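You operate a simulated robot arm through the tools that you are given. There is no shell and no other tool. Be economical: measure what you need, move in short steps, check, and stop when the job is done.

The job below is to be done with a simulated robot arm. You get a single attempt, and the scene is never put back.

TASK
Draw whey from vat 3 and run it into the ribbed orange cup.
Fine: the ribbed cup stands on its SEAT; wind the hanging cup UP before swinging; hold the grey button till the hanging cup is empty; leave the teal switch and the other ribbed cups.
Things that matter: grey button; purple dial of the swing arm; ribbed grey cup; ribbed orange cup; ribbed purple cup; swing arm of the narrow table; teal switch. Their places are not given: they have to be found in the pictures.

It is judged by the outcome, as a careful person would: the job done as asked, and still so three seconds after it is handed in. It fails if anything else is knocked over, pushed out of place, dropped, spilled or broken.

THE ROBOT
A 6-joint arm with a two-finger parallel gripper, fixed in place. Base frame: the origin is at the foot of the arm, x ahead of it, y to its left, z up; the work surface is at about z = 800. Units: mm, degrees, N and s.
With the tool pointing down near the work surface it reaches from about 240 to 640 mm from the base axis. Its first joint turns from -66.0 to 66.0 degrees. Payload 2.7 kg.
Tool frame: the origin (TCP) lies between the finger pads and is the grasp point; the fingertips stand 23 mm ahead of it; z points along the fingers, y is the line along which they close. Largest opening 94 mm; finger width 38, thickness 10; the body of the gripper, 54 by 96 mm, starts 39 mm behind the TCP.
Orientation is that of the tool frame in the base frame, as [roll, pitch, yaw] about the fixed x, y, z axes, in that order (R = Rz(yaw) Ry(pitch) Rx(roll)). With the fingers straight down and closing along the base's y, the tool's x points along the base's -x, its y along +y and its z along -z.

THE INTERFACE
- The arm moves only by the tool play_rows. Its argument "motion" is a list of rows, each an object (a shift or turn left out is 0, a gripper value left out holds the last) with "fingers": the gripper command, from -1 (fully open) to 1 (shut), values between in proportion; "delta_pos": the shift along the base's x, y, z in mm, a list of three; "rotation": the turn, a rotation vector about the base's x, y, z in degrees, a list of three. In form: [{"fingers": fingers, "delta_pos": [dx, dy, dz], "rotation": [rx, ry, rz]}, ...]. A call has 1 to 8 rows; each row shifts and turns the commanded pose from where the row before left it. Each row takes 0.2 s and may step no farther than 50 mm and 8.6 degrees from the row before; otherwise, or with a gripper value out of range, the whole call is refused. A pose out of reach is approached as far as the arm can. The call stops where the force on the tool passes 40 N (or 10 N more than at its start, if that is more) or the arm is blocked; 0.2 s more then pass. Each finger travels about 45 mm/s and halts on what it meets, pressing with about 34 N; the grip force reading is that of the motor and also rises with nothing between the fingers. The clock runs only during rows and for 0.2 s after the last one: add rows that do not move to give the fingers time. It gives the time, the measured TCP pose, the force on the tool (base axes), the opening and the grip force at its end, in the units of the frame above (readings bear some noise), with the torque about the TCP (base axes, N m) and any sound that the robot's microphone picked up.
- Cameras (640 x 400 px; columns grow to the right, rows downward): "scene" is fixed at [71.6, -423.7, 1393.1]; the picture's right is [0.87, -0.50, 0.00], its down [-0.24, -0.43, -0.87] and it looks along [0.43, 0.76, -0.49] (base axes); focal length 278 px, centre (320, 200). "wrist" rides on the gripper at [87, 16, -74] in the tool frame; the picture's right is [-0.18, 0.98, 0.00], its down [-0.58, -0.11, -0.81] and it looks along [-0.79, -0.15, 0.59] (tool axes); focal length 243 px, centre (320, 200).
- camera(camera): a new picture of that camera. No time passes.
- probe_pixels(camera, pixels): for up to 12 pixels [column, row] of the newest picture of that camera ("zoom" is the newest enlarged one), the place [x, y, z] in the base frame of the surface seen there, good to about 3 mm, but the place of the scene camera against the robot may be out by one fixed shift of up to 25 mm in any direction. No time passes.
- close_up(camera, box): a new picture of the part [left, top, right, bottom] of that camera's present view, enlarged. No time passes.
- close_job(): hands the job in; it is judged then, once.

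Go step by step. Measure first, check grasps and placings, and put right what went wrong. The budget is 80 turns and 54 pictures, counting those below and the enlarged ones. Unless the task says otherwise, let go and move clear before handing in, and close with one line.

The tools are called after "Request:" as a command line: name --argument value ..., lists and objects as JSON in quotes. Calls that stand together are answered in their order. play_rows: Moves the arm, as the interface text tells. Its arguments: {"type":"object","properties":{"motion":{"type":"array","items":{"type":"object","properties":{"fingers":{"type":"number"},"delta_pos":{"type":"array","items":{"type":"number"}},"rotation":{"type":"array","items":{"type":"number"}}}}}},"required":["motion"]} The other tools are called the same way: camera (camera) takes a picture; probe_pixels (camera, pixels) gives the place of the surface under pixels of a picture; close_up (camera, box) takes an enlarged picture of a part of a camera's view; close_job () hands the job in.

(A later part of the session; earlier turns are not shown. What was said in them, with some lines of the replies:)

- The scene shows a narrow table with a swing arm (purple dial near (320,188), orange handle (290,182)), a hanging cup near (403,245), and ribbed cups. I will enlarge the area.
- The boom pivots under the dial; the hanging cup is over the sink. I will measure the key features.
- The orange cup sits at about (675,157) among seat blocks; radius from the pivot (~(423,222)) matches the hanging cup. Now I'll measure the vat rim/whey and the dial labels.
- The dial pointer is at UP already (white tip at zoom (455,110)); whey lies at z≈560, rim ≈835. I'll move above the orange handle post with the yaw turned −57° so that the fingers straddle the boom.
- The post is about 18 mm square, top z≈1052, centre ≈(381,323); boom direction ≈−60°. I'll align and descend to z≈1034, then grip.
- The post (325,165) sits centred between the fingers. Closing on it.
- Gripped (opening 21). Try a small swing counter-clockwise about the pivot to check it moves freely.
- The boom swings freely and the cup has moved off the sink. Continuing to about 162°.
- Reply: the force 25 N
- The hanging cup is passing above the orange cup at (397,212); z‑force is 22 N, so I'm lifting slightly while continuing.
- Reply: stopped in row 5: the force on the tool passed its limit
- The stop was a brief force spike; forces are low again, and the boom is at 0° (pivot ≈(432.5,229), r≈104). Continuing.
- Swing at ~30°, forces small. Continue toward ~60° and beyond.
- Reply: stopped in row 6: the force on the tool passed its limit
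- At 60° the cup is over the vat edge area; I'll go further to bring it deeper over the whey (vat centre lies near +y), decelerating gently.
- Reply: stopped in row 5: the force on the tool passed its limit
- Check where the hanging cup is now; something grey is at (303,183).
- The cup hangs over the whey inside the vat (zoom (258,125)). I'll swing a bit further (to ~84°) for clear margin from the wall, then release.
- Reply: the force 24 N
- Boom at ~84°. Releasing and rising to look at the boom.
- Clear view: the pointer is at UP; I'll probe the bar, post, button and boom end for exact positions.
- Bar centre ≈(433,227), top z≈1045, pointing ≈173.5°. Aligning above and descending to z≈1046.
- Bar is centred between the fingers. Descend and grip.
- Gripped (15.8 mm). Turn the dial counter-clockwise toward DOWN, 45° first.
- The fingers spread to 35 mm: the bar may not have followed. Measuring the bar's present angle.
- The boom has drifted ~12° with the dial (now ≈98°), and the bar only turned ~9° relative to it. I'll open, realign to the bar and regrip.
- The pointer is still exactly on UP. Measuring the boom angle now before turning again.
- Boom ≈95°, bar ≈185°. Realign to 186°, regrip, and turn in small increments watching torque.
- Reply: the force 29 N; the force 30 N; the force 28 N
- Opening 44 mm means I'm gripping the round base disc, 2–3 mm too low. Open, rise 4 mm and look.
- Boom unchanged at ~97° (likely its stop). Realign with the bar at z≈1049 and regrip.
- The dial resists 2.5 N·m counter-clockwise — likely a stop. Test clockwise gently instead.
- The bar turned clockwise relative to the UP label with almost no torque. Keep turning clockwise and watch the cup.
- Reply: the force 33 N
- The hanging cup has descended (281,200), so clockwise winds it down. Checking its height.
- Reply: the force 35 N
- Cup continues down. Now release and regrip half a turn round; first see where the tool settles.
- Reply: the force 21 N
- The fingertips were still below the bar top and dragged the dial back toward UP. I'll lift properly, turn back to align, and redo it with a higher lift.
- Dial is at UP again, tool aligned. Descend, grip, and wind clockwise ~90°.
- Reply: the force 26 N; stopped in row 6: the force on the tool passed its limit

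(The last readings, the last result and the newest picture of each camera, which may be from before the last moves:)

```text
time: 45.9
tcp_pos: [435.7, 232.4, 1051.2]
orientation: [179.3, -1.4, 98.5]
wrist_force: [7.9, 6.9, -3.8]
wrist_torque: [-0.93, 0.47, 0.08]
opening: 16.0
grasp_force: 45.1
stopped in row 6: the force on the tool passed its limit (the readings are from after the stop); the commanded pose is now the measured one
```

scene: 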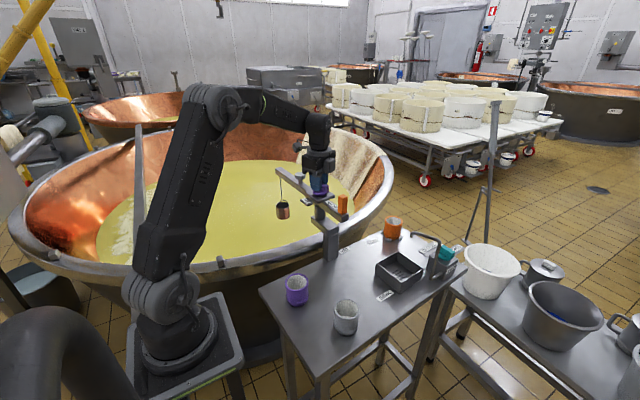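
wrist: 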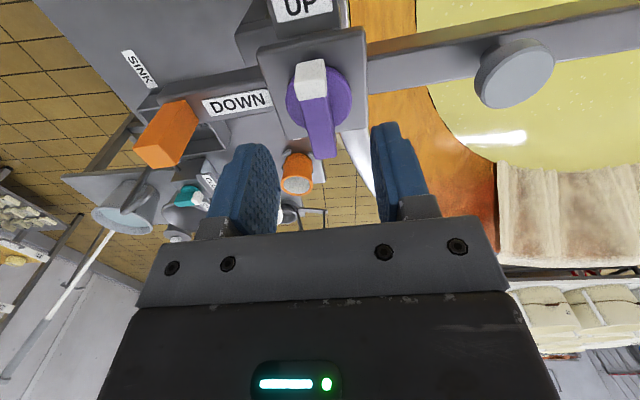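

Dial wound ~87°. Release, lift 40 mm, and rotate the tool half a turn for the next grip.

Request:
play_rows --motion '[{"fingers": -0.2}, {}, {}, {"delta_pos": [-1, -2, 22]}, {"delta_pos": [0, 0, 22]}, {"rotation": [0, 0, 8.5]}, {"rotation": [0, 0, 8.5]}, {"rotation": [0, 0, 8.5]}]'

Request:
play_rows --motion '[{"rotation": [0, 0, 8.5]}, {"rotation": [0, 0, 8.5]}, {"rotation": [0, 0, 8.5]}, {"rotation": [0, 0, 8.5]}, {"rotation": [0, 0, 8.5]}, {"rotation": [0, 0, 8.5]}, {"rotation": [0, 0, 8.5]}, {"rotation": [0, 0, 8.5]}]'

Request:
play_rows --motion '[{"rotation": [0, 0, 8.5]}, {"rotation": [0, 0, 8.5]}, {"rotation": [0, 0, 8.5]}, {"rotation": [0, 0, 8.5]}, {"rotation": [0, 0, 8.5]}, {"rotation": [0, 0, 8.5]}, {"rotation": [0, 0, 8.5]}, {"rotation": [0, 0, 8.5]}]'

Request:
play_rows --motion '[{"rotation": [0, 0, 8.5]}, {"rotation": [0, 0, 8.5]}, {"rotation": [0, 0, 1.5]}, {}]'

Request:
camera --camera "wrist"

```text
time: 47.7
tcp_pos: [433.9, 230.2, 1094.7]
orientation: [179.2, -1.4, 124.1]
wrist_force: [0.3, 0.5, 0.0]
wrist_torque: [-0.01, -0.03, -0.03]
opening: 56.7
grasp_force: 0.1
```

```text
time: 49.5
tcp_pos: [435.6, 229.7, 1094.2]
orientation: [179.3, -1.3, -167.9]
wrist_force: [0.3, -0.1, -0.6]
wrist_torque: [-0.02, -0.01, -0.01]
opening: 56.3
grasp_force: 0.0
```

```text
time: 51.3
tcp_pos: [435.9, 230.2, 1094.7]
orientation: [179.4, -1.3, -100.0]
wrist_force: [-0.6, 0.0, -0.7]
wrist_torque: [0.03, 0.04, 0.02]
opening: 56.4
grasp_force: 0.1
```

```text
time: 52.3
tcp_pos: [435.2, 228.6, 1095.5]
orientation: [179.3, -1.4, -81.5]
wrist_force: [0.0, -0.6, -0.8]
wrist_torque: [-0.04, -0.03, 0.03]
opening: 56.4
grasp_force: 0.1
```

```text
17 pictures are left
```

wrist: 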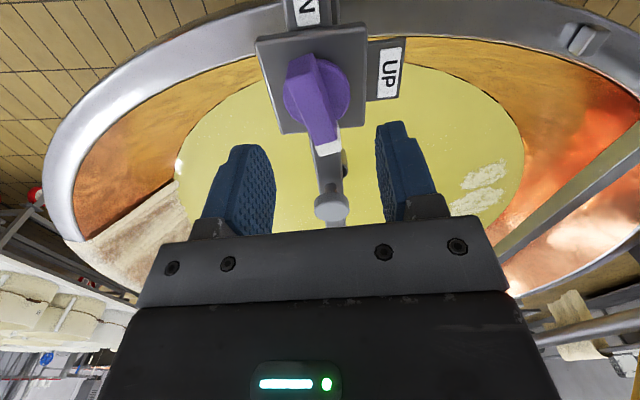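

Bar is aligned, white tip now along the boom. Grip and wind clockwise further.

Request:
play_rows --motion '[{"delta_pos": [-2, 0, -25]}, {"delta_pos": [0, 0, -19]}, {}, {"fingers": 1}, {}, {}, {}, {}]'

Request:
play_rows --motion '[{"rotation": [0, 0, -8]}, {"rotation": [0, 0, -8]}, {"rotation": [0, 0, -8]}, {"rotation": [0, 0, -8]}, {"rotation": [0, 0, -8]}, {"rotation": [0, 0, -8]}, {"rotation": [0, 0, -8]}, {}]'

Request:
play_rows --motion '[{"rotation": [0, 0, -8]}, {"rotation": [0, 0, -8]}, {"rotation": [0, 0, -8]}, {"rotation": [0, 0, -8]}, {"rotation": [0, 0, -8]}, {"rotation": [0, 0, -8]}, {"rotation": [0, 0, -8]}, {}]'

Request:
camera --camera "scene"

```text
time: 54.1
tcp_pos: [436.6, 230.4, 1048.8]
orientation: [179.6, -1.3, -81.5]
wrist_force: [35.7, -2.7, -9.0]
wrist_torque: [-0.25, -0.58, 0.13]
opening: 15.5
grasp_force: 44.9
```

```text
time: 54.6
tcp_pos: [438.5, 231.1, 1048.9]
orientation: [180.0, -1.4, -89.9]
wrist_force: [10.0, 1.8, -6.4]
wrist_torque: [-0.11, -0.18, 0.07]
opening: 15.9
grasp_force: 44.7
stopped in row 2: the force on the tool passed its limit (the readings are from after the stop); the commanded pose is now the measured one
```

```text
time: 55.5
tcp_pos: [437.9, 230.8, 1049.9]
orientation: [-179.6, -1.1, -115.2]
wrist_force: [12.9, 3.8, -3.9]
wrist_torque: [-0.31, 0.71, 0.09]
opening: 16.0
grasp_force: 44.9
stopped in row 4: the force on the tool passed its limit (the readings are from after the stop); the commanded pose is now the measured one
```

```text
16 pictures are left
```

scene: 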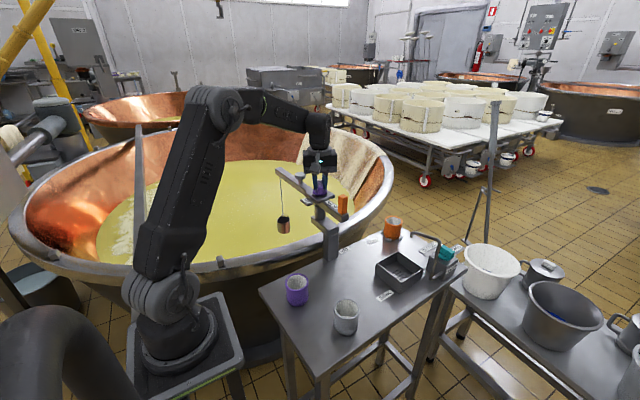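

Works; the stops re-centre the command on the real axis (~(438,231)). Cup now at (284,226). Keep winding.

Request:
play_rows --motion '[{"rotation": [0, 0, -8]}, {"rotation": [0, 0, -8]}, {"rotation": [0, 0, -8]}, {"rotation": [0, 0, -8]}, {"rotation": [0, 0, -8]}, {"rotation": [0, 0, -8]}, {}]'

Request:
play_rows --motion '[{"rotation": [0, 0, -8]}, {"rotation": [0, 0, -8]}, {"rotation": [0, 0, -8]}, {"rotation": [0, 0, -8]}, {"rotation": [0, 0, -8]}, {"rotation": [0, 0, -8]}, {}]'

Request:
camera --camera "scene"

```text
time: 57.1
tcp_pos: [440.9, 229.4, 1049.3]
orientation: [-179.7, -0.8, -163.4]
wrist_force: [32.7, -11.6, -4.7]
wrist_torque: [0.38, 0.59, 0.08]
opening: 15.7
grasp_force: 44.9
```

```text
time: 58.7
tcp_pos: [438.8, 227.1, 1049.3]
orientation: [-179.7, -0.9, 148.6]
wrist_force: [17.7, -24.1, -1.8]
wrist_torque: [0.13, -0.87, 0.12]
opening: 16.1
grasp_force: 44.8
```

```text
15 pictures are left
```

scene: 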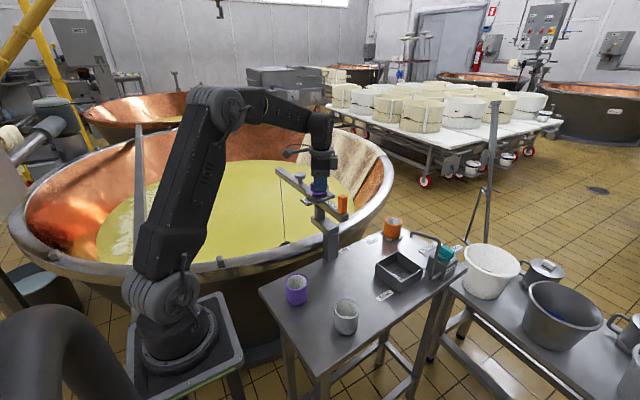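

The cup is going under the whey at (285,243). Continue to the DOWN end.

Request:
play_rows --motion '[{"delta_pos": [-1, 1, 0], "rotation": [0, 0, -8]}, {"rotation": [0, 0, -8]}, {"rotation": [0, 0, -8]}, {"rotation": [0, 0, -8]}, {"rotation": [0, 0, -8]}, {}]'

Request:
play_rows --motion '[{"rotation": [0, 0, -5]}, {}, {}, {}, {}]'

Request:
close_up --camera "scene" --box '[240, 150, 380, 270]'

```text
time: 60.1
tcp_pos: [436.7, 226.7, 1050.1]
orientation: [-179.7, -0.8, 108.6]
wrist_force: [9.5, -36.4, -3.2]
wrist_torque: [-0.02, -0.62, 0.11]
opening: 15.8
grasp_force: 45.4
```

```text
time: 61.3
tcp_pos: [437.5, 226.9, 1050.2]
orientation: [-179.6, -0.7, 103.6]
wrist_force: [-1.7, -41.5, -3.5]
wrist_torque: [-0.45, -0.7, 0.09]
opening: 15.8
grasp_force: 44.7
```

```text
3.33 times, centred on (310, 210) of scene
```

zoom: 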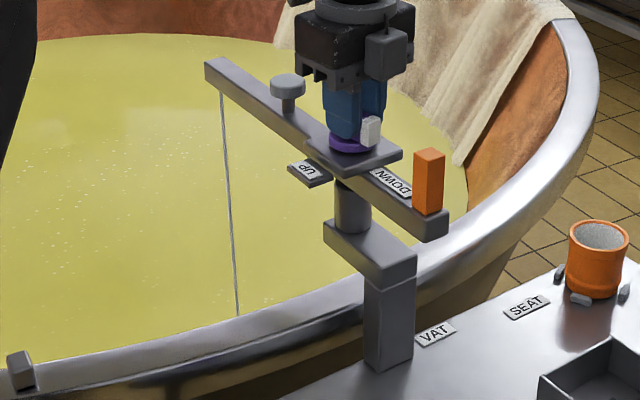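

The cup is submerged and the pointer is near DOWN. Relieve side force, turn the last few degrees and wait for filling.

Request:
play_rows --motion '[{"delta_pos": [0, -2, 0]}, {"rotation": [0, 0, -5]}, {}, {}, {}, {}, {}, {}]'

Request:
play_rows --motion '[{"rotation": [0, 0, 8]}, {"rotation": [0, 0, 8]}, {"rotation": [0, 0, 8]}, {"rotation": [0, 0, 8]}, {"rotation": [0, 0, 8]}, {"rotation": [0, 0, 8]}, {}]'

Request:
play_rows --motion '[{"rotation": [0, 0, 8]}, {"rotation": [0, 0, 8]}, {"rotation": [0, 0, 8]}, {"rotation": [0, 0, 8]}, {"rotation": [0, 0, 8]}, {"rotation": [0, 0, 8]}, {}]'

Request:
camera --camera "scene"

```text
time: 63.1
tcp_pos: [437.0, 225.3, 1049.5]
orientation: [-179.7, -0.9, 98.7]
wrist_force: [7.2, -27.7, -12.1]
wrist_torque: [-1.02, -0.71, 0.0]
opening: 15.8
grasp_force: 44.2
```

```text
time: 64.7
tcp_pos: [437.9, 227.5, 1049.7]
orientation: [-179.8, -1.0, 146.9]
wrist_force: [20.2, -18.0, -16.6]
wrist_torque: [0.08, -0.89, 0.0]
opening: 16.0
grasp_force: 45.3
```

```text
time: 65.7
tcp_pos: [437.0, 228.4, 1049.1]
orientation: [-179.9, -0.7, 177.9]
wrist_force: [7.4, -1.8, -5.1]
wrist_torque: [0.66, -0.24, -0.01]
opening: 15.9
grasp_force: 44.9
stopped in row 5: the force on the tool passed its limit (the readings are from after the stop); the commanded pose is now the measured one
```

```text
13 pictures are left
```

scene: 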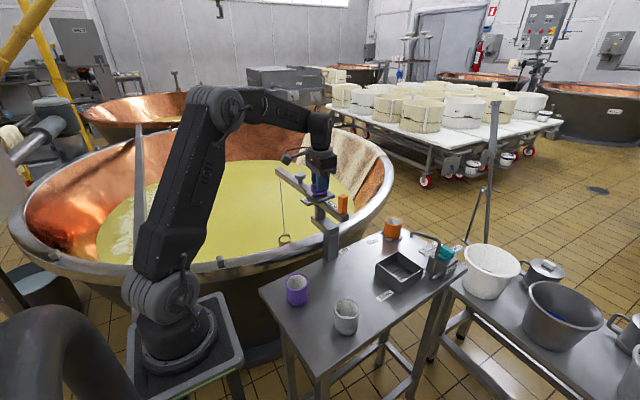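

The cup is emerging full (yellow rim at (285,239)). Keep winding up.

Request:
play_rows --motion '[{"rotation": [0, 0, 8]}, {"rotation": [0, 0, 8]}, {"rotation": [0, 0, 8]}, {"rotation": [0, 0, 8]}, {"rotation": [0, 0, 8]}, {"rotation": [0, 0, 8]}, {}]'

Request:
play_rows --motion '[{"rotation": [0, 0, 8]}, {"rotation": [0, 0, 8]}, {"rotation": [0, 0, 8]}, {"rotation": [0, 0, 8]}, {"rotation": [0, 0, 8]}, {"rotation": [0, 0, 8]}, {}]'

```text
time: 67.3
tcp_pos: [437.6, 229.0, 1049.4]
orientation: [-179.8, -0.8, -133.8]
wrist_force: [11.4, 16.5, -12.5]
wrist_torque: [0.48, 0.27, 0.01]
opening: 15.7
grasp_force: 45.0
```

```text
time: 68.9
tcp_pos: [437.7, 229.8, 1049.9]
orientation: [-179.9, -0.8, -86.0]
wrist_force: [1.1, 19.8, -10.1]
wrist_torque: [0.61, 0.16, -0.01]
opening: 15.8
grasp_force: 45.5
```

Turn 12° more, then release, lift, and rotate back half a turn for the last segment.

Request:
play_rows --motion '[{"rotation": [0, 0, 8]}, {"rotation": [0, 0, 4]}, {}, {"fingers": -0.2}, {}, {}, {"delta_pos": [-1, 0, 22]}, {"delta_pos": [0, 0, 22]}]'

Request:
play_rows --motion '[{"rotation": [0, 0, -8.5]}, {"rotation": [0, 0, -8.5]}, {"rotation": [0, 0, -8.5]}, {"rotation": [0, 0, -8.5]}, {"rotation": [0, 0, -8.5]}, {"rotation": [0, 0, -8.5]}, {"rotation": [0, 0, -8.5]}, {"rotation": [0, 0, -8.5]}]'

Request:
play_rows --motion '[{"rotation": [0, 0, -8.5]}, {"rotation": [0, 0, -8.5]}, {"rotation": [0, 0, -8.5]}, {"rotation": [0, 0, -8.5]}, {"rotation": [0, 0, -8.5]}, {"rotation": [0, 0, -8.5]}, {"rotation": [0, 0, -8.5]}, {"rotation": [0, 0, -8.5]}]'

Request:
play_rows --motion '[{"rotation": [0, 0, -8.5]}, {"rotation": [0, 0, -8.5]}, {"rotation": [0, 0, -8.5]}, {"rotation": [0, 0, -8.5]}, {"rotation": [0, 0, -8.5]}, {"rotation": [0, 0, -1.5]}, {}]'

Request:
camera --camera "wrist"

```text
time: 70.7
tcp_pos: [437.2, 229.0, 1095.1]
orientation: [-179.9, -1.0, -74.0]
wrist_force: [-0.2, -0.1, 0.5]
wrist_torque: [-0.01, -0.01, 0.01]
opening: 56.4
grasp_force: 0.1
```

```text
time: 72.5
tcp_pos: [435.5, 229.3, 1094.5]
orientation: [-179.8, -0.9, -142.2]
wrist_force: [-0.3, -0.2, 0.5]
wrist_torque: [0.0, -0.01, 0.02]
opening: 56.4
grasp_force: 0.0
```

```text
time: 74.3
tcp_pos: [437.8, 227.1, 1093.3]
orientation: [-179.7, -1.0, 149.9]
wrist_force: [0.1, -0.2, -0.4]
wrist_torque: [-0.02, -0.03, -0.04]
opening: 56.0
grasp_force: 0.0
```

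```text
time: 75.9
tcp_pos: [435.8, 228.5, 1094.6]
orientation: [-179.8, -0.9, 106.0]
wrist_force: [-0.1, -0.1, 0.2]
wrist_torque: [0.03, -0.01, -0.01]
opening: 56.4
grasp_force: 0.1
```

```text
12 pictures are left
```

wrist: 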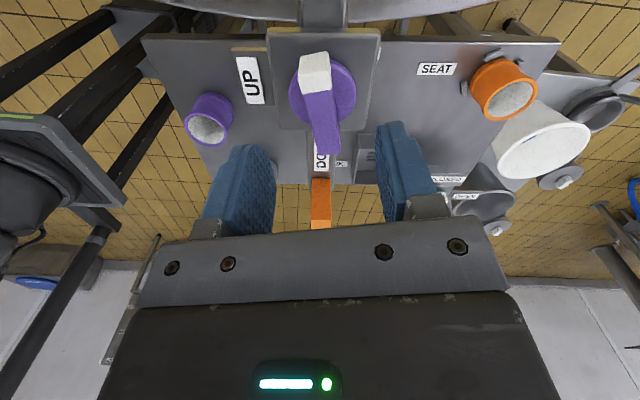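

Aligned with the bar. Grip and wind up the remaining ~80°.

Request:
play_rows --motion '[{"delta_pos": [0, 0, -25]}, {"delta_pos": [0, 0, -19]}, {}, {"fingers": 1}, {}, {}, {}, {}]'

Request:
play_rows --motion '[{"rotation": [0, 0, 8]}, {"rotation": [0, 0, 8]}, {"rotation": [0, 0, 8]}, {"rotation": [0, 0, 8]}, {"rotation": [0, 0, 8]}, {"rotation": [0, 0, 8]}, {}]'

Request:
play_rows --motion '[{"rotation": [0, 0, 8]}, {"rotation": [0, 0, 8]}, {"rotation": [0, 0, 8]}, {"rotation": [0, 0, 5]}, {}]'

```text
time: 77.7
tcp_pos: [437.5, 228.1, 1051.0]
orientation: [-179.9, -0.9, 106.0]
wrist_force: [3.6, 1.6, -3.4]
wrist_torque: [0.17, -0.53, -0.05]
opening: 16.0
grasp_force: 44.9
```

```text
time: 79.3
tcp_pos: [437.4, 227.4, 1051.0]
orientation: [180.0, -0.6, 154.2]
wrist_force: [25.6, -1.7, 5.3]
wrist_torque: [0.39, 0.63, -0.07]
opening: 15.8
grasp_force: 44.4
```

```text
time: 80.5
tcp_pos: [437.6, 228.5, 1050.5]
orientation: [-179.9, -0.7, -176.8]
wrist_force: [25.6, -4.5, 5.9]
wrist_torque: [0.4, 0.42, 0.09]
opening: 15.7
grasp_force: 45.0
```

Near UP, no stop torque yet. Turn a few more degrees until torque rises, then release and inspect.

Request:
play_rows --motion '[{"rotation": [0, 0, 3]}, {"rotation": [0, 0, 3]}, {}]'

Request:
play_rows --motion '[{"fingers": -0.2}, {}, {}, {"delta_pos": [0, 0, 25]}, {"delta_pos": [0, 0, 30]}, {"delta_pos": [0, 0, 30]}, {}]'

Request:
camera --camera "wrist"

Request:
close_up --camera "scene" --box '[240, 150, 380, 270]'

```text
time: 81.3
tcp_pos: [438.3, 229.0, 1050.4]
orientation: [-179.9, -0.7, -171.1]
wrist_force: [17.5, -2.0, 8.4]
wrist_torque: [0.11, -0.66, -1.96]
opening: 17.7
grasp_force: 45.4
```

```text
time: 82.9
tcp_pos: [436.4, 227.2, 1134.6]
orientation: [-179.8, -0.8, -171.0]
wrist_force: [0.4, 0.7, 0.0]
wrist_torque: [0.04, 0.03, 0.0]
opening: 56.6
grasp_force: 0.2
```

```text
11 pictures are left
```

wrist: 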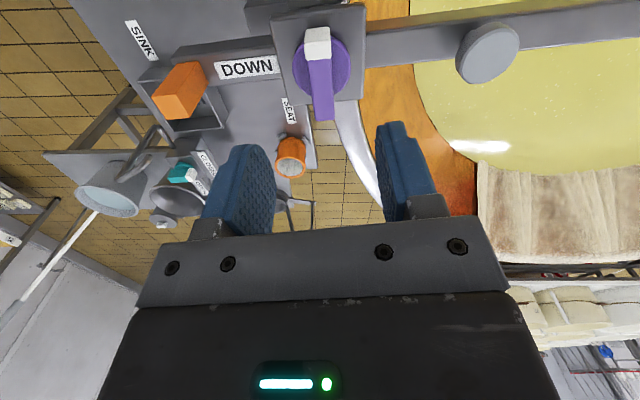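

```text
3.33 times, centred on (310, 210) of scene
```

zoom: 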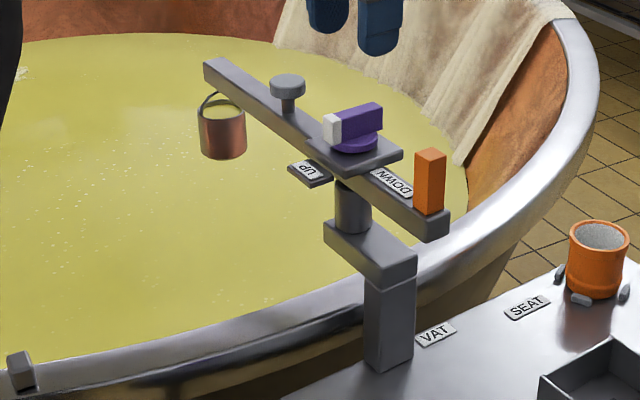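

Cup is full and wound up. Now locate the orange post again for the swing back.

Request:
probe_pixels --camera "wrist" --pixels '[[186, 72], [196, 80], [170, 100], [165, 92], [488, 45], [318, 60], [322, 105], [292, 143], [290, 175], [304, 158], [278, 158]]'

Request:
play_rows --motion '[{"delta_pos": [0, -13, 5], "rotation": [0, 0, 8.5]}, {"delta_pos": [0, -13, 5], "rotation": [0, 0, 8.5]}, {"delta_pos": [0, -13, 5], "rotation": [0, 0, 8.5]}, {"delta_pos": [0, -13, 5], "rotation": [0, 0, 8.5]}, {"delta_pos": [2, -13, 0], "rotation": [0, 0, 8.5]}, {"delta_pos": [3, -13, 0], "rotation": [0, 0, 8.5]}, {"delta_pos": [2, -13, 0], "rotation": [0, 0, 8.5]}, {"delta_pos": [3, -10, 0], "rotation": [0, 0, 8.5]}]'

Request:
play_rows --motion '[{"rotation": [0, 0, 8.5]}, {"rotation": [0, 0, 8.5]}, {}]'

Request:
camera --camera "wrist"

```text
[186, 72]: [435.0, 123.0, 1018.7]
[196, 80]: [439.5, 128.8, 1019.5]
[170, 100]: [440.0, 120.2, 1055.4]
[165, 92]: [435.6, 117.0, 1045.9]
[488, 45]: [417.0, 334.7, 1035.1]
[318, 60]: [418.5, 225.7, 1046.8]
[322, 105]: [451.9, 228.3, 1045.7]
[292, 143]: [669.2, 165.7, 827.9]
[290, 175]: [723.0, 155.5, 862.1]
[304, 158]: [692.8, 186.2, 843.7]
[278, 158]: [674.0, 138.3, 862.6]
```

```text
time: 84.7
tcp_pos: [446.7, 126.6, 1154.9]
orientation: [-179.9, -0.9, -102.9]
wrist_force: [-0.4, 0.6, 0.8]
wrist_torque: [0.0, 0.01, 0.0]
opening: 56.4
grasp_force: 0.2
```

```text
time: 85.5
tcp_pos: [446.5, 127.9, 1156.9]
orientation: [-179.7, -0.9, -85.9]
wrist_force: [0.9, -0.3, -0.6]
wrist_torque: [0.02, -0.04, 0.01]
opening: 56.3
grasp_force: 0.0
```

```text
9 pictures are left
```

wrist: 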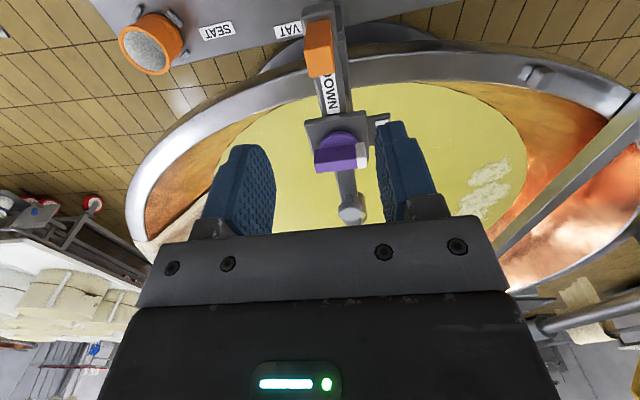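

Request:
probe_pixels --camera "wrist" --pixels '[[318, 62], [309, 65], [330, 65], [320, 52], [320, 72], [351, 212], [155, 40], [130, 45], [178, 38], [150, 68], [155, 15]]'

```text
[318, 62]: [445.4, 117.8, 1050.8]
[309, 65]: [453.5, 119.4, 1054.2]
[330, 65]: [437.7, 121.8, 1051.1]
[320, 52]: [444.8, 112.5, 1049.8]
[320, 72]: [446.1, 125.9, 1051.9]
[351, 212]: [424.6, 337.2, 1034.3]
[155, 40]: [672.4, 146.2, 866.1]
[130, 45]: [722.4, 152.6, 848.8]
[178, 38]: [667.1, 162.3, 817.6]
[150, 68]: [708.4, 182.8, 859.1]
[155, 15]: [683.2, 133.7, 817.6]
```

Post centre ≈(445.5,119.5), so pivot ≈(435,228), r≈108; the orange cup centre ≈(697,160) lies at −14.6°. Descend and grip the post.

Request:
play_rows --motion '[{"delta_pos": [-1, -7, -40], "rotation": [0, 0, 1.4]}, {"delta_pos": [0, 0, -45]}, {"delta_pos": [0, 0, -34]}, {}, {"fingers": 1}, {}, {}, {}]'

Request:
play_rows --motion '[{"delta_pos": [-3.76, -0.3, 0], "rotation": [0, 0, -2]}, {"delta_pos": [-7.53, -0.2, 0], "rotation": [0, 0, -4]}, {"delta_pos": [-7.53, 0.33, 0], "rotation": [0, 0, -4]}, {"delta_pos": [-7.49, 0.86, 0], "rotation": [0, 0, -4]}, {"delta_pos": [-7.42, 1.37, 0], "rotation": [0, 0, -4]}, {"delta_pos": [-7.29, 1.89, 0], "rotation": [0, 0, -4]}, {"delta_pos": [-7.15, 2.39, 0], "rotation": [0, 0, -4]}, {"delta_pos": [-3.51, 1.38, 0], "rotation": [0, 0, -2]}]'

```text
time: 87.3
tcp_pos: [447.3, 118.2, 1036.9]
orientation: [-179.8, -1.0, -84.6]
wrist_force: [-3.8, 0.8, -0.2]
wrist_torque: [0.0, 0.61, -0.12]
opening: 21.0
grasp_force: 44.8
```

```text
time: 89.1
tcp_pos: [392.8, 128.0, 1036.7]
orientation: [-179.9, -0.9, -112.7]
wrist_force: [-4.1, -20.9, 13.1]
wrist_torque: [-0.24, 1.12, -0.49]
opening: 20.9
grasp_force: 44.2
```

Swing goes well. Continue clockwise.

Request:
play_rows --motion '[{"delta_pos": [-3.46, 1.5, 0], "rotation": [0, 0, -2]}, {"delta_pos": [-6.74, 3.37, 0], "rotation": [0, 0, -4]}, {"delta_pos": [-6.5, 3.82, 0], "rotation": [0, 0, -4]}, {"delta_pos": [-6.21, 4.27, 0], "rotation": [0, 0, -4]}, {"delta_pos": [-5.9, 4.7, 0], "rotation": [0, 0, -4]}, {"delta_pos": [-5.56, 5.09, 0], "rotation": [0, 0, -4]}, {"delta_pos": [-5.19, 5.47, 0], "rotation": [0, 0, -4]}, {"delta_pos": [-2.45, 2.86, 0], "rotation": [0, 0, -2]}]'

```text
time: 90.9
tcp_pos: [350.9, 160.4, 1035.8]
orientation: [-179.9, -0.9, -140.6]
wrist_force: [2.7, -1.9, -2.8]
wrist_torque: [-0.21, 1.7, -0.27]
opening: 20.9
grasp_force: 45.4
```

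Forces remain low; continue to 191.5°.

Request:
play_rows --motion '[{"delta_pos": [-2.34, 2.95, 0], "rotation": [0, 0, -2]}, {"delta_pos": [-4.38, 6.14, 0], "rotation": [0, 0, -4]}, {"delta_pos": [-3.94, 6.43, 0], "rotation": [0, 0, -4]}, {"delta_pos": [-3.48, 6.68, 0], "rotation": [0, 0, -4]}, {"delta_pos": [-3.01, 6.92, 0], "rotation": [0, 0, -4]}, {"delta_pos": [-2.51, 7.1, 0], "rotation": [0, 0, -4]}, {"delta_pos": [-2.02, 7.27, 0], "rotation": [0, 0, -4]}, {"delta_pos": [-0.81, 3.68, 0], "rotation": [0, 0, -2]}]'

```text
time: 92.7
tcp_pos: [329.8, 207.0, 1036.6]
orientation: [-179.7, -0.6, -168.7]
wrist_force: [18.4, -0.1, -26.7]
wrist_torque: [1.37, -0.52, -0.29]
opening: 20.8
grasp_force: 44.9
```

Final swing to 166° (boom −14°), lowering 1 mm to relieve the z force.

Request:
play_rows --motion '[{"delta_pos": [0.3, 3.7, -1.5], "rotation": [0, 0, -2]}, {"delta_pos": [-0.5, 7.48, 0], "rotation": [0, 0, -4]}, {"delta_pos": [-0.46, 7.52, 0], "rotation": [0, 0, -4]}, {"delta_pos": [0.06, 7.54, 0], "rotation": [0, 0, -4]}, {"delta_pos": [0.59, 7.52, 0], "rotation": [0, 0, -4]}, {"delta_pos": [0.79, 5.6, 0], "rotation": [0, 0, -3]}, {"delta_pos": [0.88, 4.62, 0], "rotation": [0, 0, -2.5]}, {"delta_pos": [0.85, 3.68, 0], "rotation": [0, 0, -2]}]'

Request:
close_up --camera "scene" --box '[340, 170, 450, 260]'

Request:
probe_pixels --camera "zoom" --pixels '[[280, 190], [250, 190], [310, 190], [280, 165], [320, 290], [290, 290], [350, 290], [305, 250], [330, 250], [310, 340], [325, 140], [310, 100]]'

```text
time: 94.5
tcp_pos: [330.3, 254.7, 1036.1]
orientation: [179.9, -0.8, 166.0]
wrist_force: [-23.5, 9.0, 31.4]
wrist_torque: [0.02, 0.56, 0.07]
opening: 20.9
grasp_force: 44.9
```

```text
4.44 times, centred on (395, 215) of scene
```

zoom: 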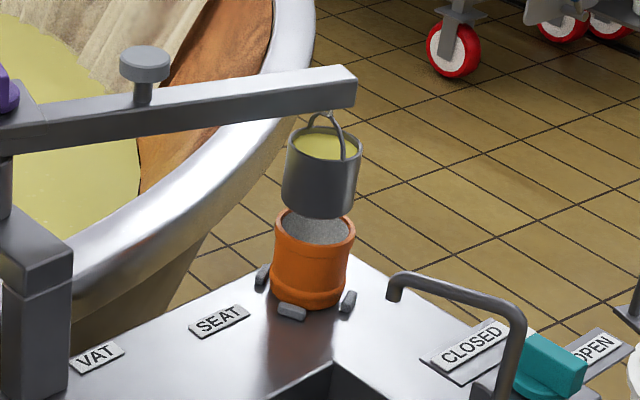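

```text
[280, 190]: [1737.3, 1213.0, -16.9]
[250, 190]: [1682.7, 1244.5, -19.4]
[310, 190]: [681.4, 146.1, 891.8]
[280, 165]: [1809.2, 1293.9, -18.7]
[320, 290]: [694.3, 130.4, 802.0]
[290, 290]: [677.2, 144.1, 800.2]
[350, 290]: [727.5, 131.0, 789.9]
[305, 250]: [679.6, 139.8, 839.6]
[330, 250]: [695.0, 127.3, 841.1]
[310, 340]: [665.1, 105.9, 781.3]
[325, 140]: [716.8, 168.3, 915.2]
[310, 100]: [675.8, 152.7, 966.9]
```

Hanging cup (zoom 322,175) sits almost exactly above the orange cup (312,260); estimate it needs about 1° more clockwise. Nudge, then release the post.

Request:
play_rows --motion '[{"delta_pos": [0.5, 2.4, 1], "rotation": [0, 0, -1.3]}, {}, {"fingers": -0.2}, {}, {}, {"delta_pos": [0, 0, 30]}, {"delta_pos": [0, 0, 40]}, {"delta_pos": [0, 0, 30]}]'

Request:
camera --camera "wrist"

```text
time: 96.3
tcp_pos: [332.0, 257.5, 1134.3]
orientation: [-179.9, -0.9, 164.6]
wrist_force: [-0.4, 0.0, -0.1]
wrist_torque: [-0.04, 0.02, 0.02]
opening: 56.4
grasp_force: 0.0
```

```text
7 pictures are left
```

wrist: 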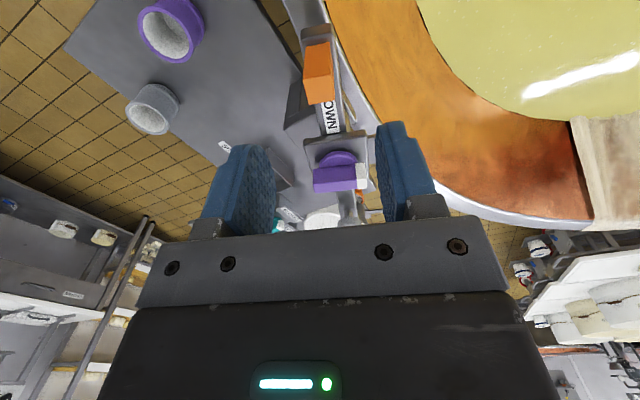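

Released. Now close the fingers and move above the grey button at ≈(543,199).

Request:
play_rows --motion '[{"fingers": 1, "delta_pos": [40, -11.5, 0]}, {"delta_pos": [42, -11.5, 0]}, {"delta_pos": [42, -11.5, 0]}, {"delta_pos": [42, -11.5, 0]}, {"delta_pos": [25, -7, 0]}, {}, {}]'

Request:
camera --camera "wrist"

```text
time: 97.9
tcp_pos: [520.2, 201.7, 1136.8]
orientation: [-179.8, -0.9, 164.6]
wrist_force: [-0.2, 0.4, 0.5]
wrist_torque: [0.03, -0.01, 0.02]
opening: 0.2
grasp_force: 33.6
```

```text
6 pictures are left
```

wrist: 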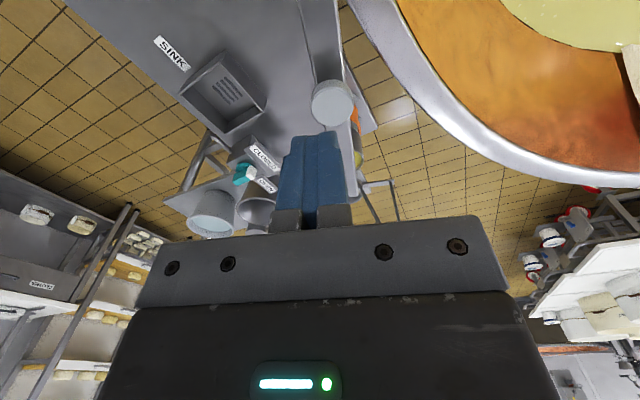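

Request:
probe_pixels --camera "wrist" --pixels '[[332, 100], [318, 100], [346, 100], [332, 87], [330, 115], [325, 50]]'

```text
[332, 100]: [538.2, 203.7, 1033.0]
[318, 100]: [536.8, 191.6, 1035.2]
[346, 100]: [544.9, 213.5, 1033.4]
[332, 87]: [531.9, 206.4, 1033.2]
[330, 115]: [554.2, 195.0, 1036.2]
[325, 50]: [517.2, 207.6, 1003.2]
```

Button centre ≈(541,202), top z≈1034. Descend above it, then press.

Request:
play_rows --motion '[{"delta_pos": [20.5, 0, -30]}, {"delta_pos": [0, 0, -30]}, {"delta_pos": [0, 0, -13]}, {"delta_pos": [0, 0, -6]}, {"delta_pos": [0, 0, -4]}, {"delta_pos": [0, 0, -3]}, {}, {}]'

Request:
close_up --camera "scene" --box '[340, 170, 450, 260]'

```text
time: 99.7
tcp_pos: [546.0, 202.0, 1051.5]
orientation: [-179.7, -0.8, 164.6]
wrist_force: [0.3, -0.3, 2.3]
wrist_torque: [0.0, -0.07, -0.02]
opening: 0.0
grasp_force: 34.4
```

```text
4.44 times, centred on (395, 215) of scene
```

zoom: 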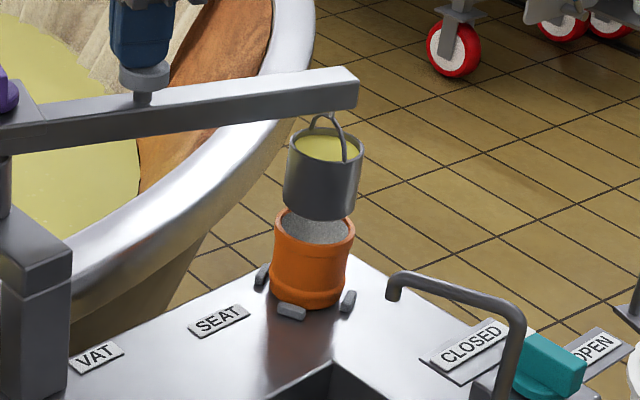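

Contact with the button (2.3 N). Re-centre slightly and press down further, holding.

Request:
play_rows --motion '[{"delta_pos": [-2, 0, 3]}, {"delta_pos": [-2, 0, 0]}, {"delta_pos": [0, 0, -4]}, {"delta_pos": [0, 0, -3]}, {"delta_pos": [0, 0, -3]}, {"delta_pos": [0, 0, -2]}, {}, {}]'

Request:
close_up --camera "scene" --box '[340, 170, 450, 260]'

```text
time: 101.5
tcp_pos: [538.6, 203.8, 1040.5]
orientation: [-179.8, -0.8, 164.6]
wrist_force: [0.7, -1.0, 3.2]
wrist_torque: [-0.04, -0.12, -0.02]
opening: 0.0
grasp_force: 34.9
heard: click
```

```text
4.44 times, centred on (395, 215) of scene
```

zoom: 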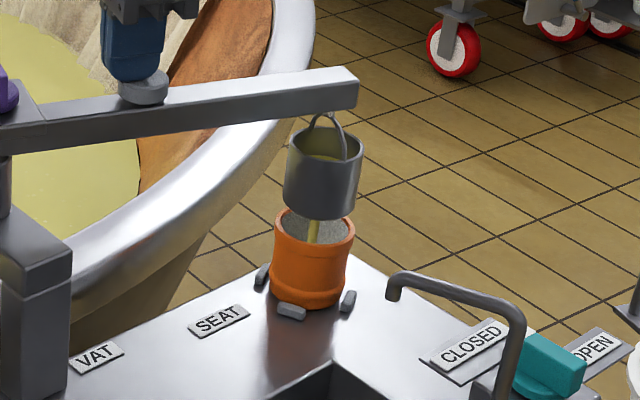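

A click, and whey streams into the orange cup. Hold the button.

Request:
play_rows --motion '[{}, {}, {}, {}, {}, {}, {}, {}]'

Request:
play_rows --motion '[{}, {}, {}, {}, {}, {}, {}, {}]'

Request:
play_rows --motion '[{}, {}, {}, {}, {}, {}, {}, {}]'

Request:
close_up --camera "scene" --box '[340, 170, 450, 260]'

```text
time: 103.3
tcp_pos: [539.9, 205.1, 1041.3]
orientation: [-179.9, -0.8, 164.6]
wrist_force: [0.7, -0.3, 2.9]
wrist_torque: [0.02, -0.07, -0.03]
opening: 0.0
grasp_force: 33.4
```

```text
time: 105.1
tcp_pos: [539.0, 205.2, 1040.9]
orientation: [-179.7, -0.9, 164.7]
wrist_force: [0.1, -0.4, 3.3]
wrist_torque: [-0.02, -0.03, -0.02]
opening: 0.0
grasp_force: 34.8
```

```text
time: 106.9
tcp_pos: [540.0, 203.7, 1040.6]
orientation: [-179.7, -0.9, 164.5]
wrist_force: [-0.5, 0.3, 4.2]
wrist_torque: [-0.01, -0.02, 0.01]
opening: 0.2
grasp_force: 34.0
```

```text
4.44 times, centred on (395, 215) of scene
```

zoom: 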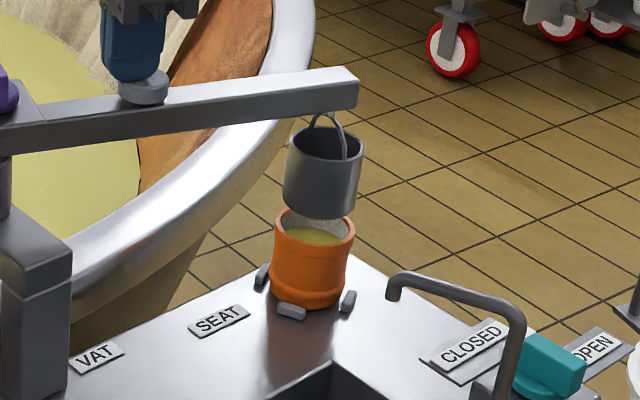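

The stream has stopped, the orange cup holds whey, and the hanging cup looks empty. Hold a little longer, then lift clear.

Request:
play_rows --motion '[{}, {}, {}, {}, {}, {}, {}, {}]'

Request:
play_rows --motion '[{"delta_pos": [0, 0, 15]}, {"delta_pos": [0, 0, 30]}, {"delta_pos": [0, 0, 45]}, {"delta_pos": [-30, 0, 40]}, {"delta_pos": [-40, 0, 30]}, {}]'

Request:
camera --camera "scene"

Request:
close_up --camera "scene" --box '[340, 170, 450, 260]'

```text
time: 108.7
tcp_pos: [540.1, 203.4, 1041.0]
orientation: [-179.8, -0.9, 164.6]
wrist_force: [-1.3, 0.9, 3.4]
wrist_torque: [-0.06, -0.03, 0.01]
opening: 0.0
grasp_force: 34.3
```

```text
time: 110.1
tcp_pos: [470.8, 202.7, 1202.6]
orientation: [-179.7, -0.9, 164.5]
wrist_force: [-1.3, -0.6, 0.7]
wrist_torque: [0.0, -0.02, 0.01]
opening: 0.1
grasp_force: 33.6
```

```text
2 pictures are left
```

scene: 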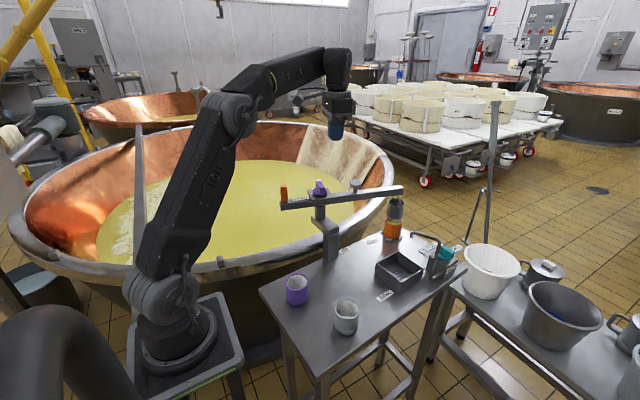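

```text
4.44 times, centred on (395, 215) of scene
```

zoom: 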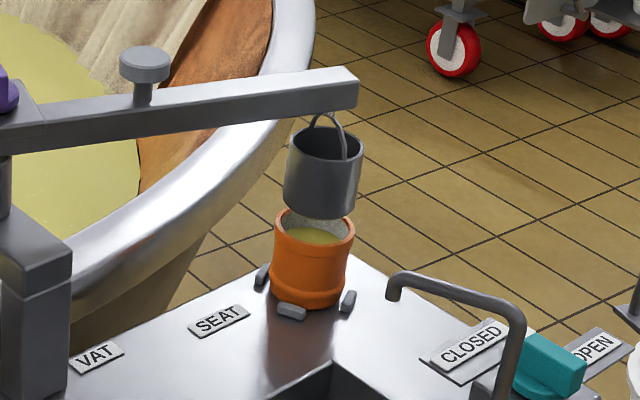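

The orange cup is on its seat and holds the whey, the hanging cup is empty and the button is released. The arm is clear, and the teal switch and other cups look untouched, so I'm handing in.

Request:
close_job

```text
The job is handed in.
```

The whey from the vat is in the ribbed orange cup, which is still on its SEAT. I wound the hanging cup up before swinging it and held the grey button until it was empty. I saw no number on the vat: I drew from the only one the swing arm reaches and took it to be vat 3.
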